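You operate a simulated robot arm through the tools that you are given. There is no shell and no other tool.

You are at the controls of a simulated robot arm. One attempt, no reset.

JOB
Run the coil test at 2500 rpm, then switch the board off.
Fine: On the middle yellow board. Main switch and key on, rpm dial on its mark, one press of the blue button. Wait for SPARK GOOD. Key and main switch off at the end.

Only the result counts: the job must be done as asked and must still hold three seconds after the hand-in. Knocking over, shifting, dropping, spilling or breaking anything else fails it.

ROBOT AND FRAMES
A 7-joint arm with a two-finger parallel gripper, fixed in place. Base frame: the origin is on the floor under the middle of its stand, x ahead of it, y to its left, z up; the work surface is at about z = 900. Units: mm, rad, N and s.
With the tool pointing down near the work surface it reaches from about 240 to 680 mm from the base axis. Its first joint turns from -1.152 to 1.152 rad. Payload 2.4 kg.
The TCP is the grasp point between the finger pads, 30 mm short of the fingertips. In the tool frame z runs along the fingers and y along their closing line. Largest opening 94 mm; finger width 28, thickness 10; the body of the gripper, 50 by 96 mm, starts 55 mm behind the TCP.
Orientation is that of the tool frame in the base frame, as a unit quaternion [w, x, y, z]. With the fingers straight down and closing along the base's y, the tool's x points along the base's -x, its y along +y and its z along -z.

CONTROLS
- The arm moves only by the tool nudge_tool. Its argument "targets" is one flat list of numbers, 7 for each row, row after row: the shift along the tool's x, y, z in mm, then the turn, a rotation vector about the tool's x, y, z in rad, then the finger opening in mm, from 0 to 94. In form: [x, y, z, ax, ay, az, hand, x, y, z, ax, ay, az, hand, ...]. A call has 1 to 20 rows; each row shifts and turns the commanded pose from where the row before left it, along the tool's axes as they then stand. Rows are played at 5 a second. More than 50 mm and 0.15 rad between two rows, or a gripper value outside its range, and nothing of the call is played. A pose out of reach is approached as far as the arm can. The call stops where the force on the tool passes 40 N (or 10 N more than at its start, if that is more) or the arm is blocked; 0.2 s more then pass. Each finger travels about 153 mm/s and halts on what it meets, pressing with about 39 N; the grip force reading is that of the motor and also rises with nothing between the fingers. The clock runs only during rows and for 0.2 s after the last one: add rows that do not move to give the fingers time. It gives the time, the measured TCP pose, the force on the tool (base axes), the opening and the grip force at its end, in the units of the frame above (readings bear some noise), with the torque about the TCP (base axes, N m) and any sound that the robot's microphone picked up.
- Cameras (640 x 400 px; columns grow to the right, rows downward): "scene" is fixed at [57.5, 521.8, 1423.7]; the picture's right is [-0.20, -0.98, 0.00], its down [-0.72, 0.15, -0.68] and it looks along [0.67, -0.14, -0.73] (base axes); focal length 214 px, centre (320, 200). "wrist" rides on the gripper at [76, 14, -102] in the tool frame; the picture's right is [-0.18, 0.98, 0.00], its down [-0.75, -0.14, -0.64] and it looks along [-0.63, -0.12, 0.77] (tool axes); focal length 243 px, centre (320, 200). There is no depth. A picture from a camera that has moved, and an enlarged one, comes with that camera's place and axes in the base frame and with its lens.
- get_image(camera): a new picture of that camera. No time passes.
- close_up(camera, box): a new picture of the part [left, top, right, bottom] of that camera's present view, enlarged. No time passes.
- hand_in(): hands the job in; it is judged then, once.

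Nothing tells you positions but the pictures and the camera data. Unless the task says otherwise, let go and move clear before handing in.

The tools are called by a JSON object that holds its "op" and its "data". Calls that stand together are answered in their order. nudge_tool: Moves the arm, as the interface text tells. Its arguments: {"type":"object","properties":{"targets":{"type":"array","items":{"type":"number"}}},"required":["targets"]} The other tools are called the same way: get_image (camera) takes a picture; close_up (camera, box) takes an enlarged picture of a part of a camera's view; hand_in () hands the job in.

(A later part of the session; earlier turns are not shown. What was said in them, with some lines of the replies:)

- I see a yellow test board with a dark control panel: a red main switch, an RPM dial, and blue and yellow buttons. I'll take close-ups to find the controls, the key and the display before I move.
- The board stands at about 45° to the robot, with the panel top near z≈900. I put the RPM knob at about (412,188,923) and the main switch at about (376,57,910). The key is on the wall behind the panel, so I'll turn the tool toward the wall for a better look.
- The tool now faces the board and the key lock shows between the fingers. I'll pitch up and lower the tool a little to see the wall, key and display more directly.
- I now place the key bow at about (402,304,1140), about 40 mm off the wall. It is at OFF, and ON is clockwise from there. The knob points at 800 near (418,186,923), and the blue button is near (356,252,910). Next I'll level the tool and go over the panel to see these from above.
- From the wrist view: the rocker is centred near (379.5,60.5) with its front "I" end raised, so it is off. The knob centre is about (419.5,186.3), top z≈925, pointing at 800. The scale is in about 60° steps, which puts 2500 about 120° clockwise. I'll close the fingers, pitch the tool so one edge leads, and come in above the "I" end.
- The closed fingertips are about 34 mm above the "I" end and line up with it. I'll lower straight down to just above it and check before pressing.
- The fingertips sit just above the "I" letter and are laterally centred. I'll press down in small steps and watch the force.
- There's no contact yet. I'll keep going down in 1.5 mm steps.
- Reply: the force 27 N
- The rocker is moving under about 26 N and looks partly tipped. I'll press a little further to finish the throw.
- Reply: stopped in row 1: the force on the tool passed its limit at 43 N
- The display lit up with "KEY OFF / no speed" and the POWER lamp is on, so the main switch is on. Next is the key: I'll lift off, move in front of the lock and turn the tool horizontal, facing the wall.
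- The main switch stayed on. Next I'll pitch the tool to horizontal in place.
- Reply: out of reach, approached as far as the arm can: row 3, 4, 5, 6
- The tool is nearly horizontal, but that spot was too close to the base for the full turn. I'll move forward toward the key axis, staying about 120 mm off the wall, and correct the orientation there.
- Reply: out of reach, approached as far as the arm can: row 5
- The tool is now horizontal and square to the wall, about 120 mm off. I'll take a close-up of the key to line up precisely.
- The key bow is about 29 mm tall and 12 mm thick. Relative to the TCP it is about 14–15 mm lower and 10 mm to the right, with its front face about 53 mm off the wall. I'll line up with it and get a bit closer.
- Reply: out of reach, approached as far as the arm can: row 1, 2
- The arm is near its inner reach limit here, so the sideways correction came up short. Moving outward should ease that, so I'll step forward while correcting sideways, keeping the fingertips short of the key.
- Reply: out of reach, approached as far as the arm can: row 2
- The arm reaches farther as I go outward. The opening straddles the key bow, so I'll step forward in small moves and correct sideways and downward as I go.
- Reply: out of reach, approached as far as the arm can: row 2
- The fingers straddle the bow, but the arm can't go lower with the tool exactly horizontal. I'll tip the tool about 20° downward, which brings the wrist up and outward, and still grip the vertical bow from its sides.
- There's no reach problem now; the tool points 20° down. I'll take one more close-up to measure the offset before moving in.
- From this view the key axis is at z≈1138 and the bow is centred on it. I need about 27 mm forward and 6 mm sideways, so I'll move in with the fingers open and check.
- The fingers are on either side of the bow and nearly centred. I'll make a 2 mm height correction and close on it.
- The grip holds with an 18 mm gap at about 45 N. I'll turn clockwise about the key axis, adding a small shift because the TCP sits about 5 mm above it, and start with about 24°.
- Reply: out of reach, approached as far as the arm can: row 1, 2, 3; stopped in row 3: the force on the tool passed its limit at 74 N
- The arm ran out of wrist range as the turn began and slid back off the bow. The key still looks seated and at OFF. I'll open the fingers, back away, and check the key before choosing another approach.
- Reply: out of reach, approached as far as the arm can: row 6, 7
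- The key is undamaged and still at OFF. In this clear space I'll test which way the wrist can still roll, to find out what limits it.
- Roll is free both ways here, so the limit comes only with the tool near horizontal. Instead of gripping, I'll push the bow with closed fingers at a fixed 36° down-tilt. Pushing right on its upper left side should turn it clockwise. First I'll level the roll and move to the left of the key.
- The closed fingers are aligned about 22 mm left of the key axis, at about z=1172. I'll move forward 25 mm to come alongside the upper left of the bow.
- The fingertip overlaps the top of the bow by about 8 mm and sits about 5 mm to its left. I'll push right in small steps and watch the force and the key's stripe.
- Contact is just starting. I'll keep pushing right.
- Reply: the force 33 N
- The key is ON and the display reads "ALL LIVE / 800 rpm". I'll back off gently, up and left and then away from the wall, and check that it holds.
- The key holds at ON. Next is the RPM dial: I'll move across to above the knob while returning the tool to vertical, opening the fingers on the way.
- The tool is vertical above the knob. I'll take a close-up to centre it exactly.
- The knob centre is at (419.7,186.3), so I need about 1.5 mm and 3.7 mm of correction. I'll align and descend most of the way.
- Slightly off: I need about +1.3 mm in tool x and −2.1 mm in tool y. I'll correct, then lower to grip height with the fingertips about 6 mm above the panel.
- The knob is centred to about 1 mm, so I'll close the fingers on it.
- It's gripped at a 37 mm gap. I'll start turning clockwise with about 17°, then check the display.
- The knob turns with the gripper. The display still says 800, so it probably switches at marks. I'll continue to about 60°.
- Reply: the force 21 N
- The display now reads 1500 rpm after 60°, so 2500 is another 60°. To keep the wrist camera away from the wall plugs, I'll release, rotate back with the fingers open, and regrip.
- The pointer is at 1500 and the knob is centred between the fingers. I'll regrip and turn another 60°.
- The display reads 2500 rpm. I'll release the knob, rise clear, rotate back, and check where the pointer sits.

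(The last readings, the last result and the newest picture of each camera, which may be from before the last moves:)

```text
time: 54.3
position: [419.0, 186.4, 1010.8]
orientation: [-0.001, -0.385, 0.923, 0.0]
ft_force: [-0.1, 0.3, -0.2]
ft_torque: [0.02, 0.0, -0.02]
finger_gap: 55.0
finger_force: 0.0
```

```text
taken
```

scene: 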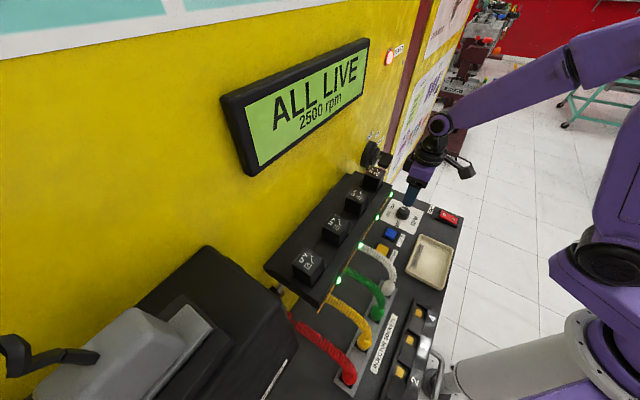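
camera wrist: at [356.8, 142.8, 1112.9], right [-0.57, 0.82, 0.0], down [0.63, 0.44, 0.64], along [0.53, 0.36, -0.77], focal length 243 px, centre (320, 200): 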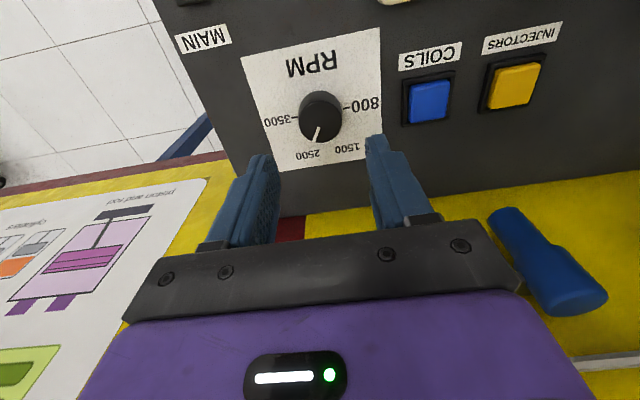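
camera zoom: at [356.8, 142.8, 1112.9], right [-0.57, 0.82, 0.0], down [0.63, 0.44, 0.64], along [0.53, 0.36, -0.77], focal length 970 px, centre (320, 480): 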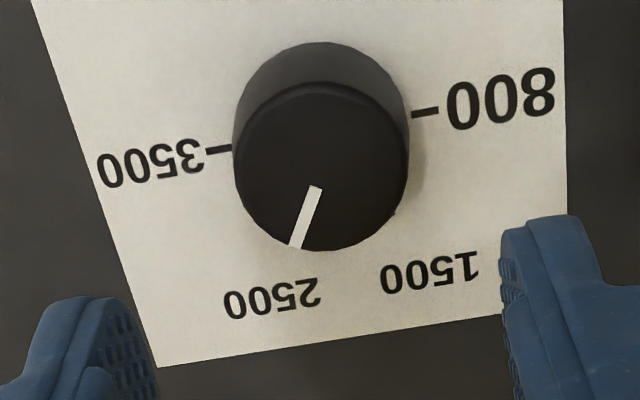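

The pointer lies on the 2500 mark: I measure about 15.7° against an expected 15°. Now the blue COILS button: I'll close the fingers and move above it.

{"op": "nudge_tool", "data": {"targets": [0, 15, 0, 0, 0, 0, 30, 0, 25, 0, 0, 0, 0, 0, 0, 25, 0, 0, 0, 0, 0, -2.9, 25, 0, 0, 0, 0, 0, 0, 0, 0, 0, 0, 0, 0, 0, 0, 0, 0, 0, 0, 0]}}

{"op": "get_image", "data": {"camera": "wrist"}}

{"op": "close_up", "data": {"camera": "wrist", "box": [260, 60, 380, 160]}}

{"op": "close_up", "data": {"camera": "scene", "box": [360, 170, 440, 260]}}

```text
time: 55.7
position: [356.4, 252.6, 1012.8]
orientation: [-0.001, -0.384, 0.923, 0.0]
ft_force: [0.7, -0.3, 0.4]
ft_torque: [0.0, 0.02, 0.01]
finger_gap: 0.1
finger_force: 32.7
```

```text
taken
camera wrist: at [293.7, 208.5, 1114.0], right [-0.57, 0.82, 0.0], down [0.63, 0.44, 0.64], along [0.53, 0.36, -0.77], focal length 243 px, centre (320, 200)
```

wrist: 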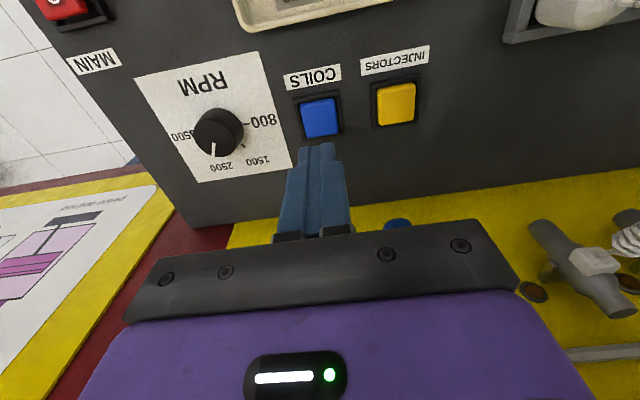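

```text
4.00 times, centred on (320, 110) of wrist
camera zoom: at [293.7, 208.5, 1114.0], right [-0.57, 0.82, 0.0], down [0.63, 0.44, 0.64], along [0.53, 0.36, -0.77], focal length 970 px, centre (320, 560)
```

zoom: 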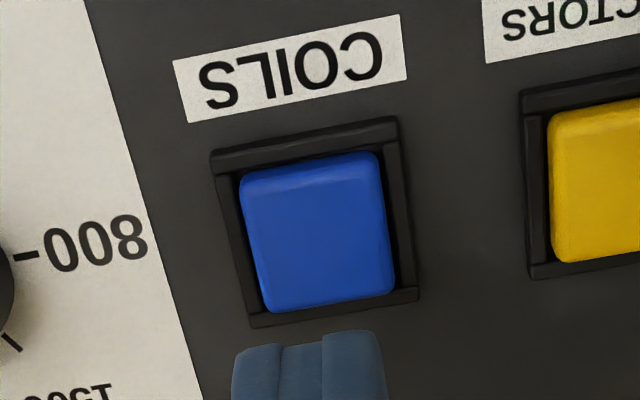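

```text
4.44 times, centred on (400, 215) of scene
camera zoom: at [57.5, 521.8, 1423.7], right [-0.2, -0.98, 0.0], down [-0.72, 0.15, -0.68], along [0.67, -0.14, -0.73], focal length 953 px, centre (-36, 133)
```

zoom: 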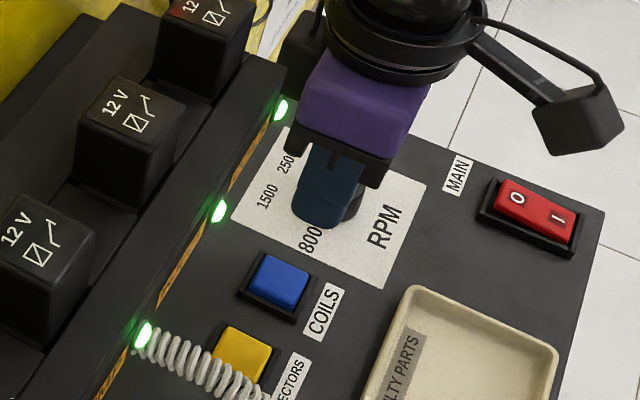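

The button's top face is about 3 mm wallward of the tool axis. I'll correct that and descend to about 12 mm above it.

{"op": "nudge_tool", "data": {"targets": [-2.8, -0.5, 15, 0, 0, 0, 0, 0, 0, 15, 0, 0, 0, 0, 0, 0, 15, 0, 0, 0, 0, 0, 0, 12, 0, 0, 0, 0, 0, 0, 0, 0, 0, 0, 0]}}

{"op": "close_up", "data": {"camera": "wrist", "box": [260, 80, 380, 180]}}

{"op": "close_up", "data": {"camera": "scene", "box": [370, 210, 420, 250]}}

```text
time: 56.9
position: [359.8, 254.9, 953.7]
orientation: [-0.001, -0.383, 0.924, 0.0]
ft_force: [0.1, -0.4, 0.0]
ft_torque: [0.04, -0.02, 0.03]
finger_gap: 0.0
finger_force: 32.7
```

```text
4.00 times, centred on (320, 130) of wrist
camera zoom: at [295.6, 210.4, 1055.2], right [-0.57, 0.82, 0.0], down [0.63, 0.44, 0.64], along [0.53, 0.36, -0.77], focal length 970 px, centre (320, 480)
```

zoom: 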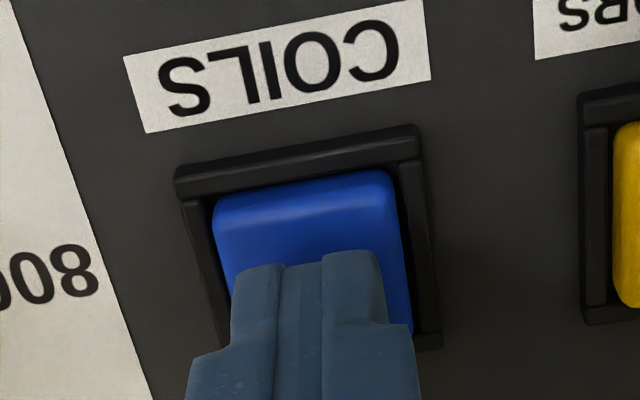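

```text
10.00 times, centred on (395, 230) of scene
camera zoom: at [57.5, 521.8, 1423.7], right [-0.2, -0.98, 0.0], down [-0.72, 0.15, -0.68], along [0.67, -0.14, -0.73], focal length 2145 px, centre (-430, -100)
```

zoom: 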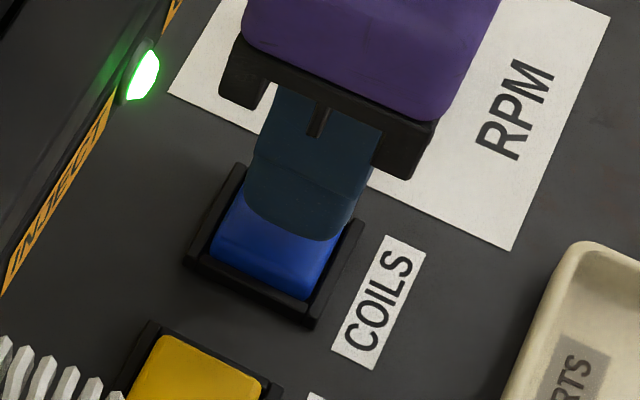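

The fingertips are centred over the button with about 10 mm to go. I'll descend slowly toward contact.

{"op": "nudge_tool", "data": {"targets": [0, 0, 2, 0, 0, 0, 0, 0, 0, 2, 0, 0, 0, 0, 0, 0, 2, 0, 0, 0, 0]}}

{"op": "close_up", "data": {"camera": "scene", "box": [370, 210, 420, 250]}}

```text
time: 57.7
position: [359.0, 253.9, 947.9]
orientation: [-0.002, -0.383, 0.924, 0.001]
ft_force: [-0.6, -0.2, -0.6]
ft_torque: [0.03, 0.01, -0.01]
finger_gap: 0.0
finger_force: 32.7
```

```text
10.00 times, centred on (395, 230) of scene
camera zoom: at [57.5, 521.8, 1423.7], right [-0.2, -0.98, 0.0], down [-0.72, 0.15, -0.68], along [0.67, -0.14, -0.73], focal length 2145 px, centre (-430, -100)
```

zoom: 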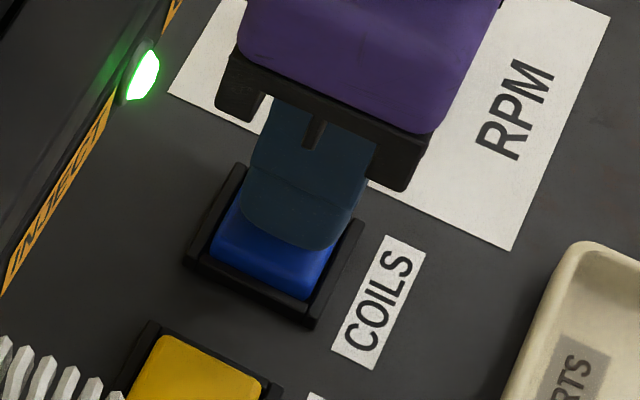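

{"op": "nudge_tool", "data": {"targets": [0, 0, 1.5, 0, 0, 0, 0, 0, 0, 1.5, 0, 0, 0, 0, 0, 0, 1.5, 0, 0, 0, 0]}}

{"op": "get_image", "data": {"camera": "scene"}}

{"op": "close_up", "data": {"camera": "scene", "box": [370, 210, 420, 250]}}

```text
time: 58.5
position: [360.3, 253.8, 943.8]
orientation: [-0.001, -0.383, 0.924, 0.001]
ft_force: [-0.8, -0.6, 0.2]
ft_torque: [0.03, 0.01, 0.0]
finger_gap: 0.2
finger_force: 32.8
```

```text
taken
```

scene: 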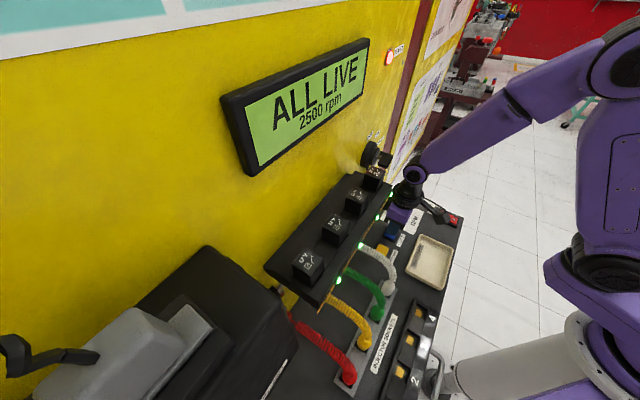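

```text
10.00 times, centred on (395, 230) of scene
camera zoom: at [57.5, 521.8, 1423.7], right [-0.2, -0.98, 0.0], down [-0.72, 0.15, -0.68], along [0.67, -0.14, -0.73], focal length 2145 px, centre (-430, -100)
```

zoom: 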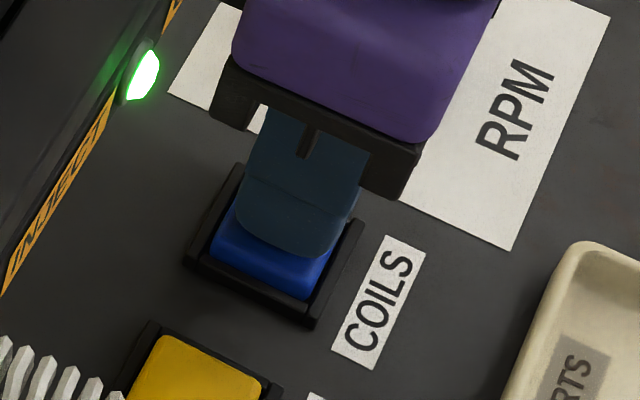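

There's still no contact at tip z≈913.5. I'll keep going down in small steps and watch the force and display.

{"op": "nudge_tool", "data": {"targets": [0, 0, 1.5, 0, 0, 0, 0, 0, 0, 1.5, 0, 0, 0, 0, 0, 0, 1.5, 0, 0, 0, 0]}}

{"op": "get_image", "data": {"camera": "scene"}}

```text
time: 59.3
position: [358.9, 253.1, 939.5]
orientation: [-0.001, -0.383, 0.924, 0.001]
ft_force: [-0.9, 0.7, 1.7]
ft_torque: [0.04, 0.01, 0.0]
finger_gap: 0.1
finger_force: 33.1
heard: click
```

```text
taken
```

scene: 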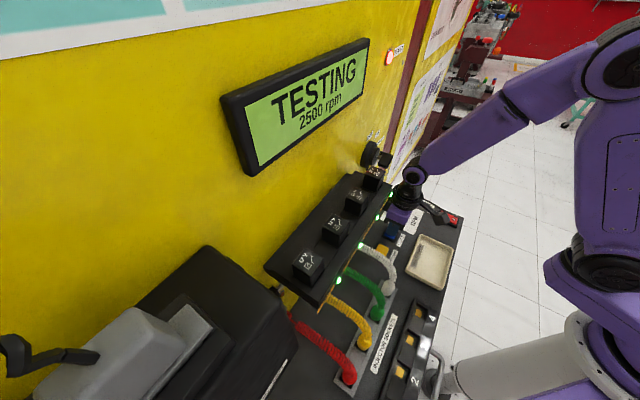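

There was one click and the display shows TESTING. I'll lift straight off the button and wait clear of it.

{"op": "nudge_tool", "data": {"targets": [0, 0, -10, 0, 0, 0, 0, 0, 0, -20, 0, 0, 0, 0, 0, 0, -30, 0, 0, 0, 0, 0, 0, -30, 0, 0, 0, 0, 0, 0, 0, 0, 0, 0, 0, 0, 0, 0, 0, 0, 0, 0]}}

{"op": "get_image", "data": {"camera": "scene"}}

```text
time: 60.7
position: [359.9, 254.5, 1029.4]
orientation: [-0.001, -0.384, 0.923, 0.0]
ft_force: [0.4, -0.4, -0.9]
ft_torque: [0.01, 0.03, 0.03]
finger_gap: 0.0
finger_force: 32.6
```

```text
taken
```

scene: 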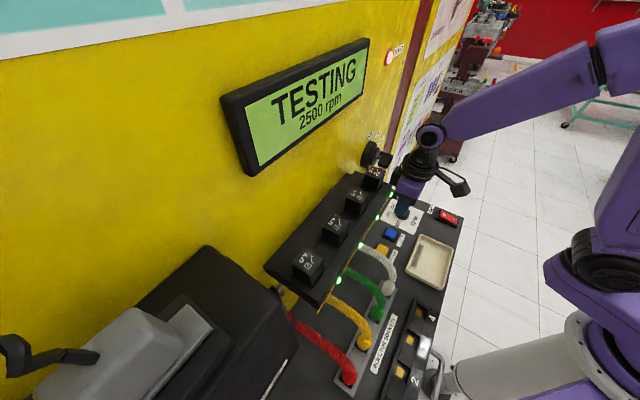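

It's still TESTING. I'll hold still and wait about 3 s.

{"op": "nudge_tool", "data": {"targets": [0, 0, -10, 0, 0, 0, 0, 0, 0, 0, 0, 0, 0, 0, 0, 0, 0, 0, 0, 0, 0, 0, 0, 0, 0, 0, 0, 0, 0, 0, 0, 0, 0, 0, 0, 0, 0, 0, 0, 0, 0, 0, 0, 0, 0, 0, 0, 0, 0, 0, 0, 0, 0, 0, 0, 0, 0, 0, 0, 0, 0, 0, 0, 0, 0, 0, 0, 0, 0, 0, 0, 0, 0, 0, 0, 0, 0, 0, 0, 0, 0, 0, 0, 0, 0, 0, 0, 0, 0, 0, 0, 0, 0, 0, 0, 0, 0, 0, 0, 0, 0, 0, 0, 0, 0]}}

{"op": "get_image", "data": {"camera": "scene"}}

```text
time: 63.9
position: [360.5, 254.7, 1038.9]
orientation: [-0.002, -0.383, 0.924, 0.0]
ft_force: [0.1, 0.4, 0.3]
ft_torque: [-0.01, 0.02, -0.02]
finger_gap: 0.0
finger_force: 33.2
```

```text
taken
```

scene: 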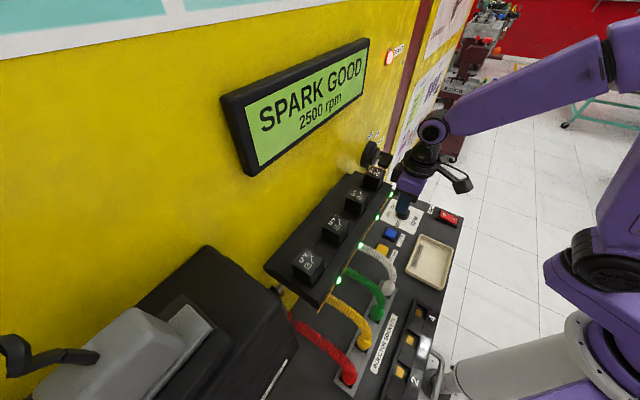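

SPARK GOOD at 2500 rpm. Now the shutdown, key first. I'll go back in front of the lock with the same closed-finger tilt, slightly left of the key axis.

{"op": "nudge_tool", "data": {"targets": [0, 0, -30, 0, 0, 0, 0, 0, 0, -30, 0, 0, 0, 0, 0, 0, -30, 0, 0, 0, 0, 0, 0, -30, 0, 0, 0, 0, 0, 0, -30, 0, 0, 0, 0, 0, 3.3, 0, 0, -0.1178, 0, 0, 0, 3.3, 0, 0, -0.1178, 0, 0, 0, 3.3, 0, 0, -0.1178, 0, 0, 0, 3.3, 0, 0, -0.1178, 0, 0, 0, 3.3, 0, 0, -0.1178, 0, 0, 0, 3.3, 0, 0, -0.1178, 0, 0, 0, 3.3, 0, 0, -0.1178, 0, 0, 0, 3.3, 0, 0, -0.1178, 0, 0, 0, 0, 0, 0, 0, 0, 0]}}

{"op": "get_image", "data": {"camera": "wrist"}}

{"op": "get_image", "data": {"camera": "scene"}}

```text
time: 66.9
position: [342.4, 272.8, 1189.0]
orientation: [0.418, -0.341, 0.824, 0.174]
ft_force: [1.1, -1.0, 0.3]
ft_torque: [-0.04, -0.01, 0.0]
finger_gap: 0.0
finger_force: 33.1
```

```text
taken
camera wrist: at [241.4, 192.2, 1187.1], right [-0.62, 0.77, 0.15], down [0.05, -0.15, 0.99], along [0.78, 0.62, 0.06], focal length 243 px, centre (320, 200)
```

wrist: 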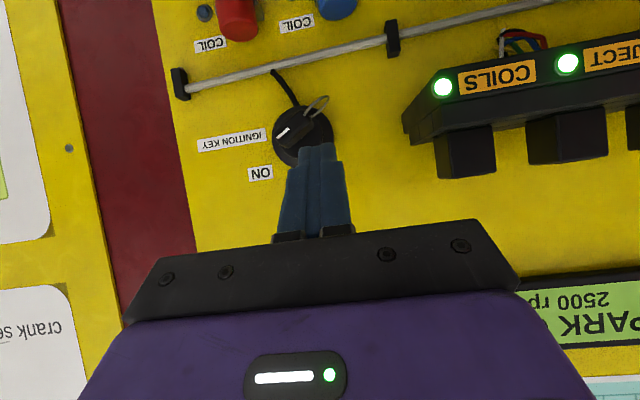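

```text
taken
```

scene: 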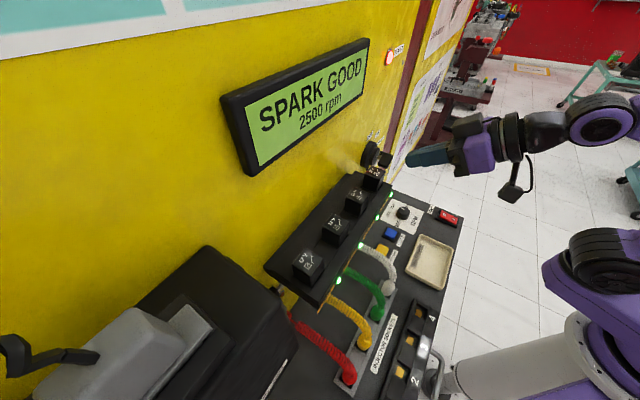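

The pose is good: u≈49, d≈106, z≈1189. I'll move forward so the fingertip is above the left half of the turned bow.

{"op": "nudge_tool", "data": {"targets": [-7.3, 0.3, 16.2, 0, 0, 0, 0, -7.3, 0.3, 16.2, 0, 0, 0, 0, -7.2, 0.2, 16.1, 0, 0, 0, 0, 0, 0, 0, 0, 0, 0, 0]}}

{"op": "close_up", "data": {"camera": "wrist", "box": [240, 70, 400, 230]}}

{"op": "close_up", "data": {"camera": "scene", "box": [350, 120, 420, 180]}}

```text
time: 67.9
position: [378.5, 311.5, 1178.0]
orientation: [0.418, -0.342, 0.823, 0.175]
ft_force: [0.1, -0.1, 0.6]
ft_torque: [0.02, 0.0, -0.01]
finger_gap: 0.0
finger_force: 33.1
```

```text
2.50 times, centred on (320, 150) of wrist
camera zoom: at [278.7, 229.9, 1176.5], right [-0.62, 0.77, 0.15], down [0.05, -0.15, 0.99], along [0.78, 0.62, 0.06], focal length 606 px, centre (320, 325)
```

zoom: 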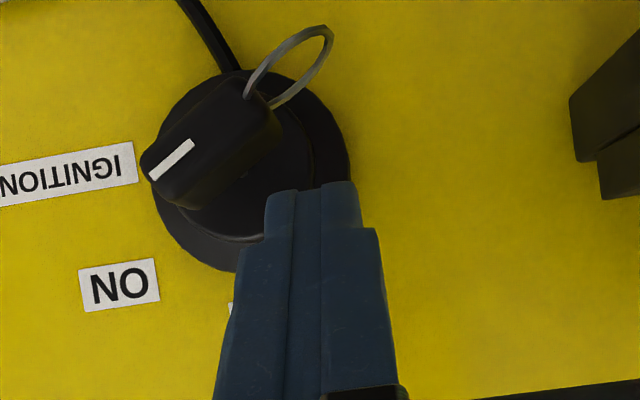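

```text
6.67 times, centred on (385, 150) of scene
camera zoom: at [57.5, 521.8, 1423.7], right [-0.2, -0.98, 0.0], down [-0.72, 0.15, -0.68], along [0.67, -0.14, -0.73], focal length 1430 px, centre (-113, 533)
```

zoom: 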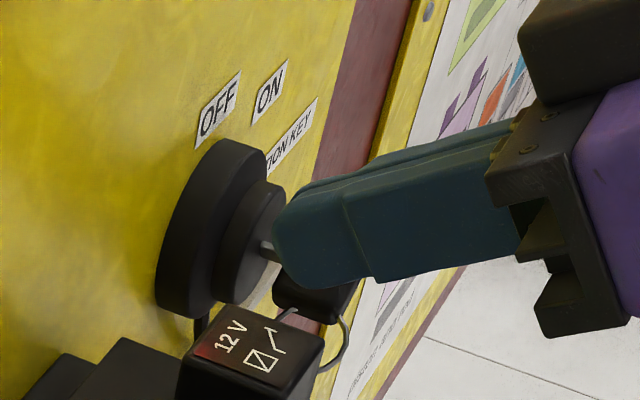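

The right edge of the fingers overlaps the bow's left end by about 4 mm. I'll shift 2 mm right for a safer overlap and start lowering.

{"op": "nudge_tool", "data": {"targets": [0, -2, 0, 0, 0, 0, 0, 1.61, 0, 1.18, 0, 0, 0, 0, 1.61, 0, 1.18, 0, 0, 0, 0, 1.61, 0, 1.18, 0, 0, 0, 0, 1.61, 0, 1.18, 0, 0, 0, 0]}}

{"op": "close_up", "data": {"camera": "wrist", "box": [240, 70, 400, 230]}}

```text
time: 69.1
position: [379.2, 310.0, 1170.7]
orientation: [0.419, -0.341, 0.823, 0.174]
ft_force: [0.0, -0.1, 0.1]
ft_torque: [-0.03, -0.01, -0.02]
finger_gap: 0.0
finger_force: 33.4
```

```text
2.50 times, centred on (320, 150) of wrist
camera zoom: at [279.6, 228.8, 1168.8], right [-0.62, 0.77, 0.15], down [0.05, -0.15, 0.99], along [0.78, 0.62, 0.06], focal length 606 px, centre (320, 325)
```

zoom: 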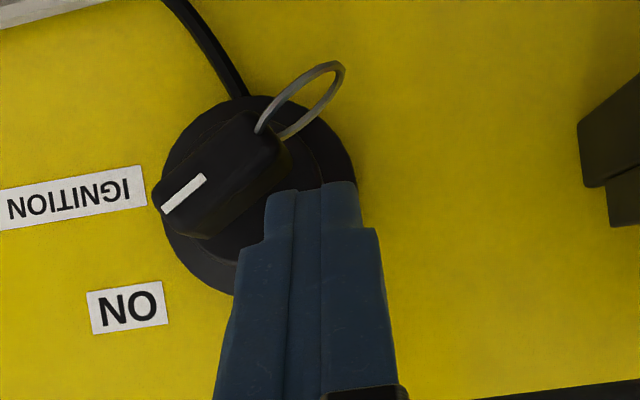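

No contact yet. I'll keep lowering.

{"op": "nudge_tool", "data": {"targets": [1.21, 0, 0.89, 0, 0, 0, 0, 1.21, 0, 0.89, 0, 0, 0, 0, 1.21, 0, 0.89, 0, 0, 0, 0, 1.21, 0, 0.89, 0, 0, 0, 0]}}

{"op": "close_up", "data": {"camera": "wrist", "box": [240, 70, 400, 230]}}

```text
time: 70.1
position: [378.9, 309.1, 1163.7]
orientation: [0.417, -0.341, 0.824, 0.173]
ft_force: [-0.7, -0.1, 0.5]
ft_torque: [-0.01, 0.0, 0.01]
finger_gap: 0.1
finger_force: 32.7
```

```text
2.50 times, centred on (320, 150) of wrist
camera zoom: at [279.0, 228.4, 1162.2], right [-0.62, 0.77, 0.15], down [0.05, -0.15, 0.99], along [0.78, 0.62, 0.06], focal length 606 px, centre (320, 325)
```

zoom: 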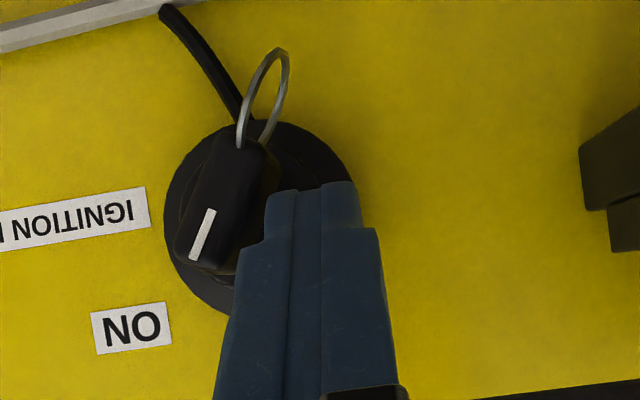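

The key is turning back easily toward OFF. I'll keep lowering.

{"op": "nudge_tool", "data": {"targets": [1.21, 0, 0.89, 0, 0, 0, 0, 1.21, 0, 0.89, 0, 0, 0, 0, 1.21, 0, 0.89, 0, 0, 0, 0, 1.21, 0, 0.89, 0, 0, 0, 0]}}

{"op": "close_up", "data": {"camera": "wrist", "box": [240, 70, 400, 230]}}

{"op": "get_image", "data": {"camera": "scene"}}

```text
time: 71.1
position: [379.8, 309.7, 1158.0]
orientation: [0.417, -0.342, 0.824, 0.174]
ft_force: [0.5, 0.2, 0.0]
ft_torque: [-0.02, 0.02, 0.0]
finger_gap: 0.2
finger_force: 32.5
```

```text
2.50 times, centred on (320, 150) of wrist
camera zoom: at [278.6, 228.7, 1155.9], right [-0.62, 0.77, 0.15], down [0.05, -0.15, 0.99], along [0.78, 0.62, 0.06], focal length 606 px, centre (320, 325)
```

zoom: 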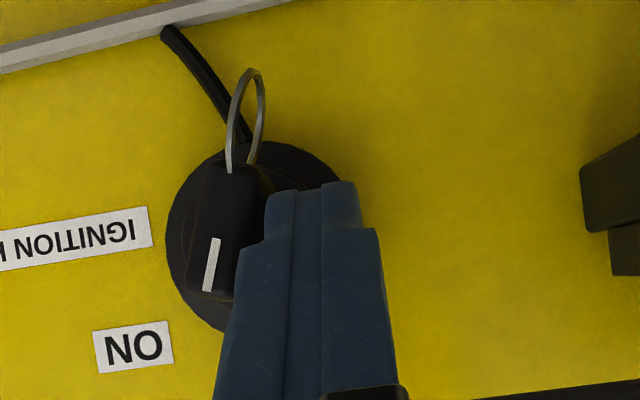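

```text
taken
```

scene: 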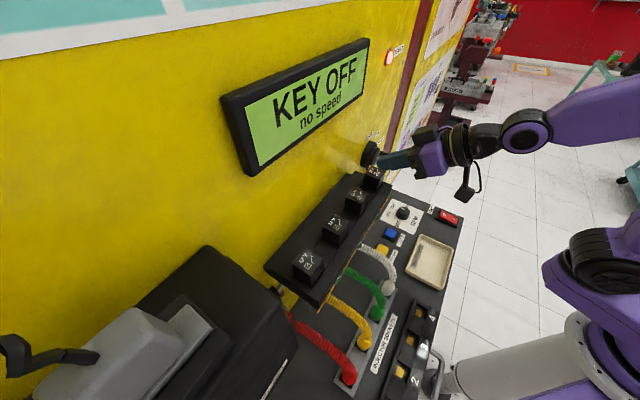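

The display shows KEY OFF, but the key is still about 15° short of vertical. I'll lower a little more, then push right so the flat finger side squares the bow to OFF.

{"op": "nudge_tool", "data": {"targets": [1.21, 0, 0.89, 0, 0, 0, 0, 1.21, 0, 0.89, 0, 0, 0, 0, 1.21, 0, 0.89, 0, 0, 0, 0, 0, -1, 0, 0, 0, 0, 0, 0, -1, 0, 0, 0, 0, 0]}}

{"op": "close_up", "data": {"camera": "wrist", "box": [240, 70, 400, 230]}}

```text
time: 72.3
position: [380.2, 308.7, 1152.1]
orientation: [0.418, -0.341, 0.824, 0.174]
ft_force: [-1.0, -1.3, 0.4]
ft_torque: [0.03, -0.02, -0.02]
finger_gap: 0.2
finger_force: 32.8
```

```text
2.50 times, centred on (320, 150) of wrist
camera zoom: at [280.6, 227.1, 1151.3], right [-0.62, 0.77, 0.15], down [0.05, -0.15, 0.99], along [0.78, 0.62, 0.06], focal length 606 px, centre (320, 325)
```

zoom: 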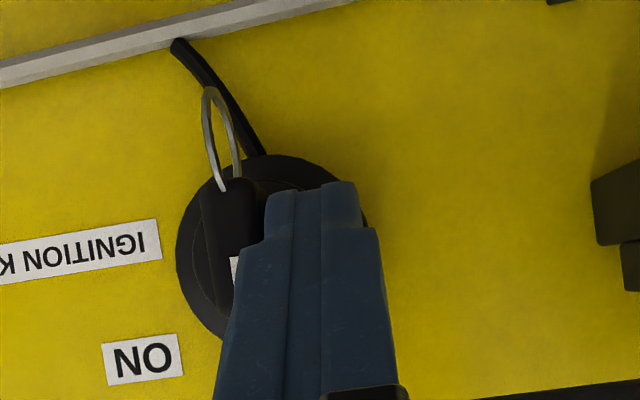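

The bow now looks vertical. I'll give it 1 mm more to the right, then retreat left and away from the wall and check the key.

{"op": "nudge_tool", "data": {"targets": [0, -0.8, 0, 0, 0, 0, 0, 0, 0, 0, 0, 0, 0, 0, 0, 4, 0, 0, 0, 0, 0, 0, 4, 0, 0, 0, 0, 0, 5.9, 0, -8.1, 0, 0, 0, 0, 11.8, 0, -16.2, 0, 0, 0, 0, 0, 0, -25, 0, 0, 0, 0, 0, 0, 0, 0, 0, 0, 0]}}

{"op": "close_up", "data": {"camera": "wrist", "box": [220, 50, 380, 210]}}

{"op": "get_image", "data": {"camera": "scene"}}

{"op": "close_up", "data": {"camera": "scene", "box": [350, 120, 414, 200]}}

```text
time: 74.1
position: [341.7, 276.2, 1168.0]
orientation: [0.417, -0.342, 0.824, 0.174]
ft_force: [-0.5, 0.2, -0.1]
ft_torque: [0.02, 0.03, -0.03]
finger_gap: 0.3
finger_force: 32.9
```

```text
2.50 times, centred on (300, 130) of wrist
camera zoom: at [239.8, 196.0, 1166.2], right [-0.62, 0.77, 0.15], down [0.05, -0.15, 0.99], along [0.78, 0.62, 0.06], focal length 606 px, centre (370, 375)
```

zoom: 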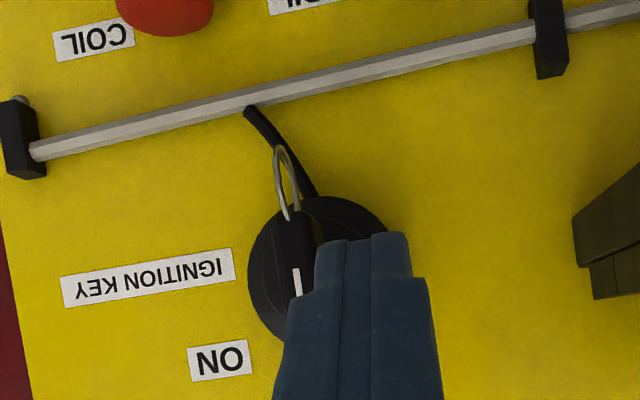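

```text
taken
```

scene: 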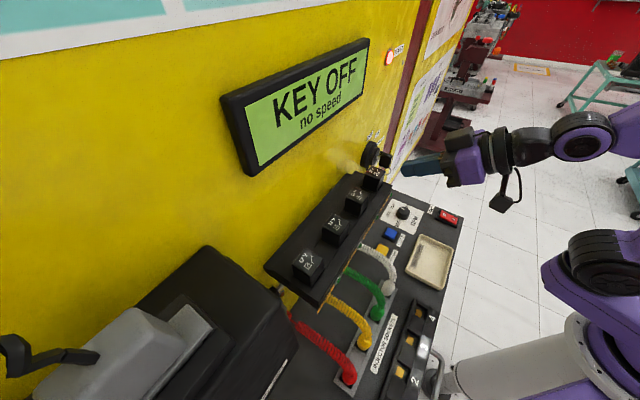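

```text
5.00 times, centred on (382, 160) of scene
camera zoom: at [57.5, 521.8, 1423.7], right [-0.2, -0.98, 0.0], down [-0.72, 0.15, -0.68], along [0.67, -0.14, -0.73], focal length 1072 px, centre (10, 400)
```

zoom: 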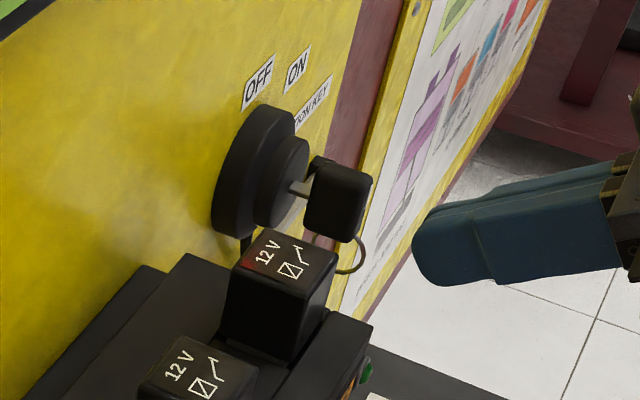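

The key is squarely at OFF, as it was originally. Last is the main switch: I'll return the tool to vertical and move above the raised "O" end.

{"op": "nudge_tool", "data": {"targets": [0, -22.4, 0, 0, 0.1178, 0, 0, 0, -22.4, 0, 0, 0.1178, 0, 0, 0, -22.4, 0, 0, 0.1178, 0, 0, 0, -22.4, 0, 0, 0.1178, 0, 0, 0, -22.4, 0, 0, 0.1178, 0, 0, 0, -22.4, 0, 0, 0.1178, 0, 0, 0, -22.4, 0, 0, 0.1178, 0, 0, 0, -22.4, 0, 0, 0.1178, 0, 0, 27, 0, 30, 0, 0, 0, 0, 27, 0, 30, 0, 0, 0, 0, 27, 0, 30, 0, 0, 0, 0, 27, 0, 30, 0, 0, 0, 0, 0, 0, 30, 0, 0, 0, 0, 0, 0, 0, 0, 0, 0, 0]}}

{"op": "get_image", "data": {"camera": "wrist"}}

{"op": "get_image", "data": {"camera": "scene"}}

```text
time: 77.1
position: [392.1, 74.0, 1017.6]
orientation: [-0.001, -0.384, 0.923, -0.001]
ft_force: [1.6, 0.6, 0.3]
ft_torque: [-0.03, 0.04, 0.01]
finger_gap: 0.1
finger_force: 32.8
```

```text
taken
camera wrist: at [329.5, 28.7, 1119.9], right [-0.57, 0.82, 0.0], down [0.63, 0.44, 0.64], along [0.53, 0.36, -0.77], focal length 243 px, centre (320, 200)
```

wrist: 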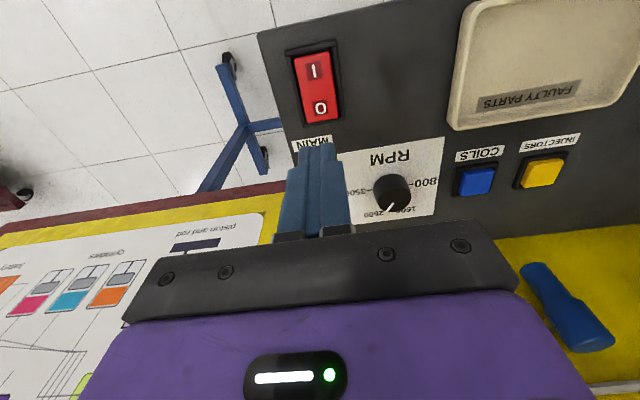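

```text
taken
```

scene: 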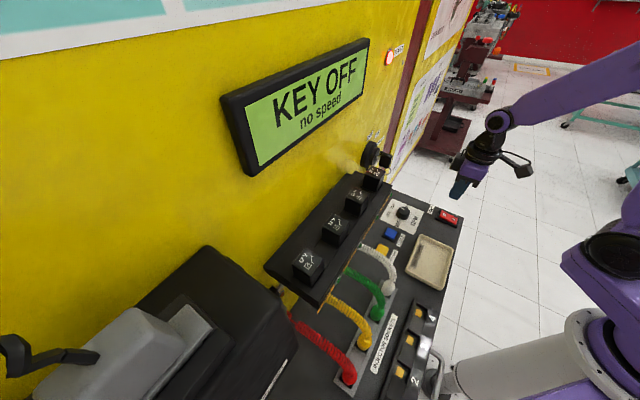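

{"op": "close_up", "data": {"camera": "wrist", "box": [260, 35, 380, 135]}}

```text
4.00 times, centred on (320, 85) of wrist
camera zoom: at [329.5, 28.7, 1119.9], right [-0.57, 0.82, 0.0], down [0.63, 0.44, 0.64], along [0.53, 0.36, -0.77], focal length 970 px, centre (320, 660)
```

zoom: 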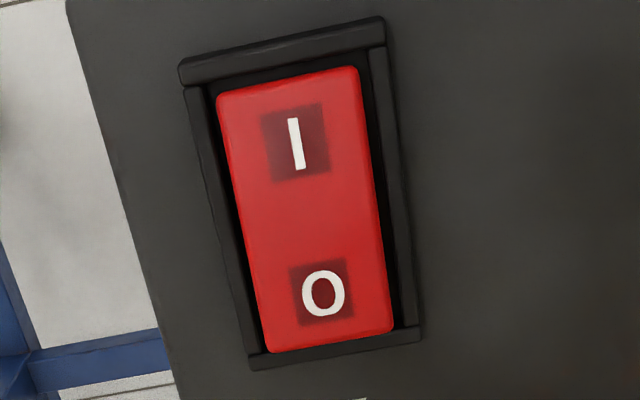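

The tool axis lands about 5 mm beyond the "O" letter, laterally centred. I'll descend to about 10 mm above it.

{"op": "nudge_tool", "data": {"targets": [0, 0, 20, 0, 0, 0, 0, 0, 0, 20, 0, 0, 0, 0, 0, 0, 19, 0, 0, 0, 0, 0, 0, 0, 0, 0, 0, 0]}}

{"op": "close_up", "data": {"camera": "wrist", "box": [260, 70, 380, 170]}}

{"op": "close_up", "data": {"camera": "scene", "box": [420, 190, 484, 230]}}

```text
time: 78.1
position: [392.3, 74.2, 959.5]
orientation: [-0.002, -0.383, 0.924, -0.001]
ft_force: [0.0, 0.1, 0.3]
ft_torque: [-0.02, 0.01, 0.05]
finger_gap: 0.0
finger_force: 33.1
```

```text
4.00 times, centred on (320, 120) of wrist
camera zoom: at [327.8, 29.6, 1061.3], right [-0.57, 0.82, 0.0], down [0.63, 0.44, 0.64], along [0.53, 0.36, -0.77], focal length 970 px, centre (320, 520)
```

zoom: 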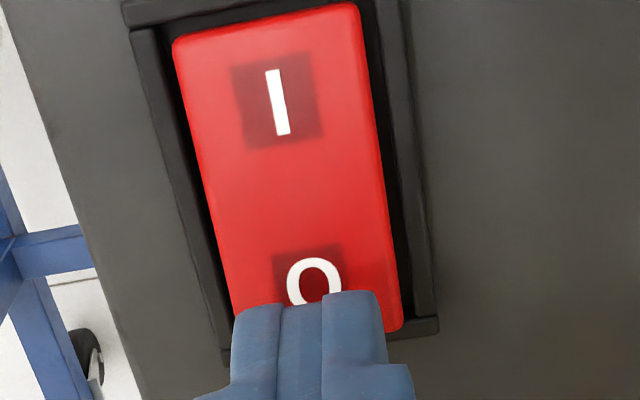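

```text
10.00 times, centred on (452, 210) of scene
camera zoom: at [57.5, 521.8, 1423.7], right [-0.2, -0.98, 0.0], down [-0.72, 0.15, -0.68], along [0.67, -0.14, -0.73], focal length 2145 px, centre (-1000, 100)
```

zoom: 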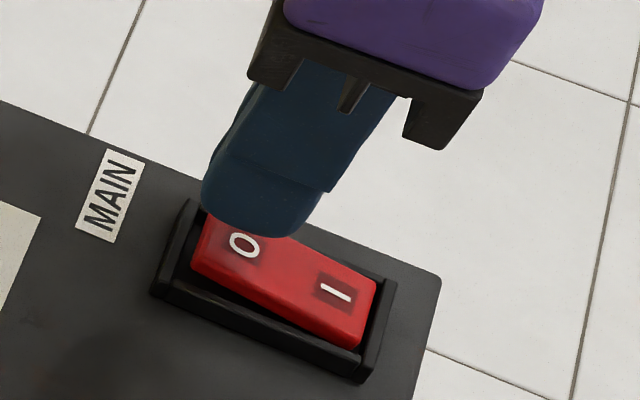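

The fingers are well placed over the outer part of the "O". I'll press down in small steps.

{"op": "nudge_tool", "data": {"targets": [0, 0, 2, 0, 0, 0, 0, 0, 0, 2, 0, 0, 0, 0, 0, 0, 2, 0, 0, 0, 0, 0, 0, 2, 0, 0, 0, 0, 0, 0, 1.5, 0, 0, 0, 0, 0, 0, 1.5, 0, 0, 0, 0, 0, 0, 1.5, 0, 0, 0, 0]}}

{"op": "get_image", "data": {"camera": "scene"}}

{"op": "close_up", "data": {"camera": "scene", "box": [420, 190, 484, 230]}}

```text
time: 79.7
position: [392.1, 73.6, 946.9]
orientation: [-0.001, -0.383, 0.924, -0.001]
ft_force: [1.3, 0.6, 1.3]
ft_torque: [0.02, 0.0, -0.02]
finger_gap: 0.0
finger_force: 33.7
```

```text
taken
```

scene: 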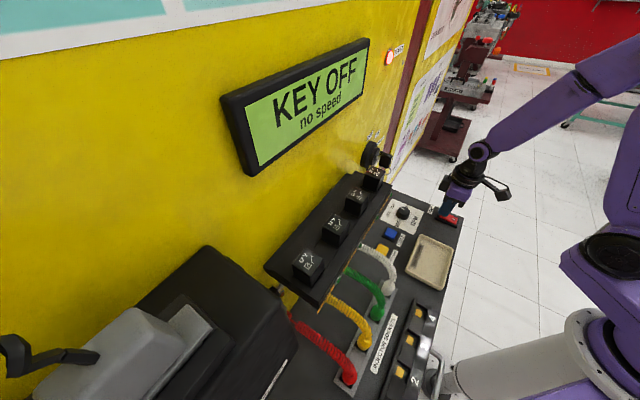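

```text
10.00 times, centred on (452, 210) of scene
camera zoom: at [57.5, 521.8, 1423.7], right [-0.2, -0.98, 0.0], down [-0.72, 0.15, -0.68], along [0.67, -0.14, -0.73], focal length 2145 px, centre (-1000, 100)
```

zoom: 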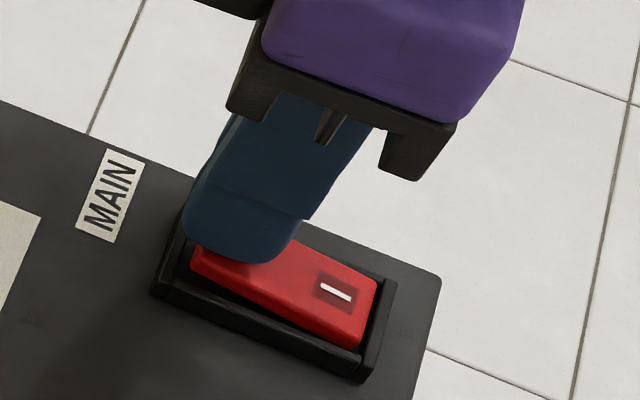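

The fingertips are at z≈917, just about touching. I'll continue pressing in 1.5 mm steps.

{"op": "nudge_tool", "data": {"targets": [0, 0, 1.5, 0, 0, 0, 0, 0, 0, 1.5, 0, 0, 0, 0, 0, 0, 1.5, 0, 0, 0, 0]}}

{"op": "get_image", "data": {"camera": "scene"}}

{"op": "close_up", "data": {"camera": "scene", "box": [420, 190, 484, 230]}}

```text
time: 80.5
position: [390.4, 74.8, 943.8]
orientation: [-0.001, -0.383, 0.924, 0.0]
ft_force: [-6.0, -2.4, 33.6]
ft_torque: [-0.4, 0.53, 0.1]
finger_gap: 0.0
finger_force: 32.1
```

```text
taken
```

scene: 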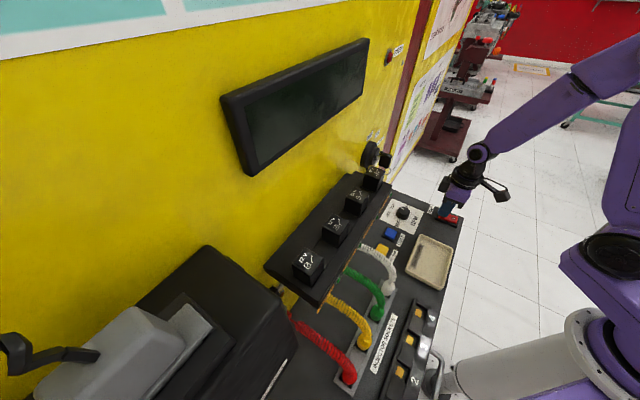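

```text
10.00 times, centred on (452, 210) of scene
camera zoom: at [56.9, 521.6, 1423.8], right [-0.2, -0.98, 0.0], down [-0.72, 0.15, -0.68], along [0.67, -0.14, -0.73], focal length 2145 px, centre (-1000, 100)
```

zoom: 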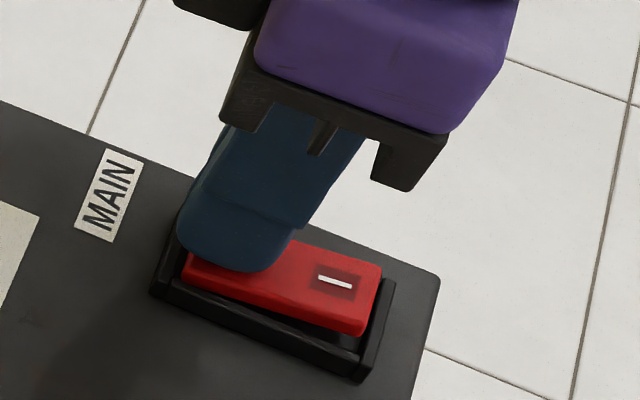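

The display and POWER lamp are off, and the rocker has flipped to "O". I'll lift off, move clear, and check the final state.

{"op": "nudge_tool", "data": {"targets": [0, 0, -5, 0, 0, 0, 0, 0, 0, -15, 0, 0, 0, 0, 0, 0, -30, 0, 0, 0, 0, 0, 0, -40, 0, 0, 0, 0, 0, 0, -40, 0, 0, 0, 0, 20, 0, -40, 0, 0, 0, 20, 20, 0, -20, 0, 0, 0, 40, 0, 0, 0, 0, 0, 0, 40, 0, 0, 0, 0, 0, 0, 40]}}

{"op": "get_image", "data": {"camera": "scene"}}

{"op": "close_up", "data": {"camera": "scene", "box": [360, 140, 488, 230]}}

{"op": "get_image", "data": {"camera": "wrist"}}

```text
time: 82.5
position: [364.2, 44.2, 1133.3]
orientation: [-0.002, -0.384, 0.923, 0.0]
ft_force: [0.1, 0.5, -0.2]
ft_torque: [-0.01, -0.01, -0.01]
finger_gap: 39.8
finger_force: 0.0
```

```text
taken
```

scene: 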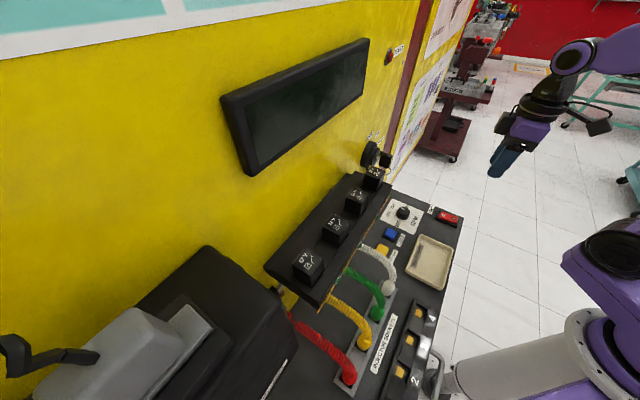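

```text
4.44 times, centred on (424, 185) of scene
camera zoom: at [57.5, 521.8, 1423.7], right [-0.2, -0.98, 0.0], down [-0.72, 0.15, -0.68], along [0.67, -0.14, -0.73], focal length 953 px, centre (-142, 267)
```

zoom: 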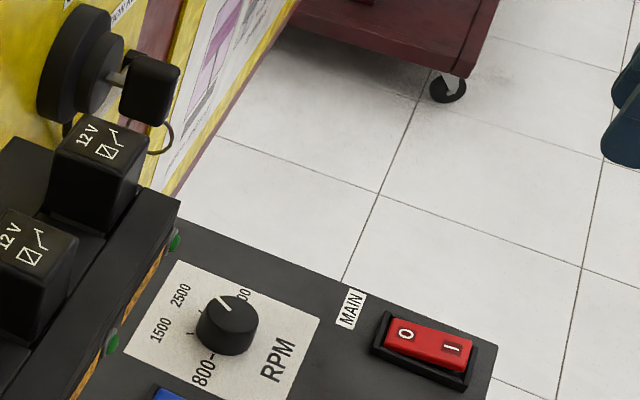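

```text
taken
camera wrist: at [301.1, 1.0, 1234.8], right [-0.57, 0.82, 0.0], down [0.63, 0.44, 0.64], along [0.53, 0.36, -0.77], focal length 243 px, centre (320, 200)
```

wrist: 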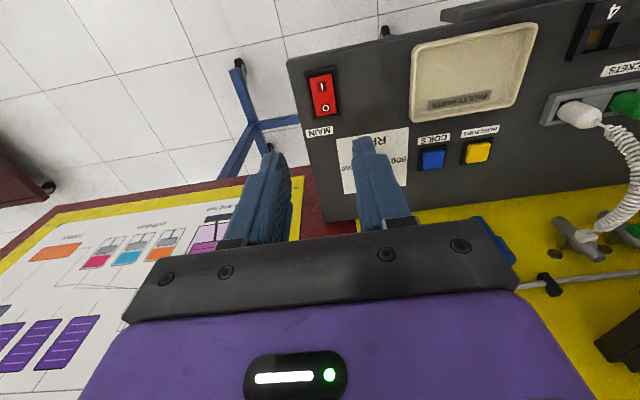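

The main switch is at "O", the key is at OFF, the display and lamp are dark, the dial is still on 2500, and the gripper is clear of the board. The test read SPARK GOOD after one press, so I'm handing in.

{"op": "hand_in", "data": {}}

```text
The job is handed in.
```

The coil test ran at 2500 rpm, the display read SPARK GOOD after one press of the blue button, and the board is now off. The job is handed in; I haven't seen the judging result.

- **Settings during the test:** the main switch and key were on, and the dial was on its 2500 mark, which the display confirmed as 2500 rpm.
- **State at hand-in:** the key is back at OFF, the main switch is at "O", and the display and power lamp are dark. The dial still points at 2500, and the gripper is clear of the board.
- **Key:** my first try gripped the key, but the wrist ran out of range and the fingers slid off; the force on the arm peaked at 74 N. The key stayed in the lock and looked undamaged. I then turned it on and off by pushing it with closed fingers.

Nothing else was knocked, shifted or dropped that I could see in the camera views.
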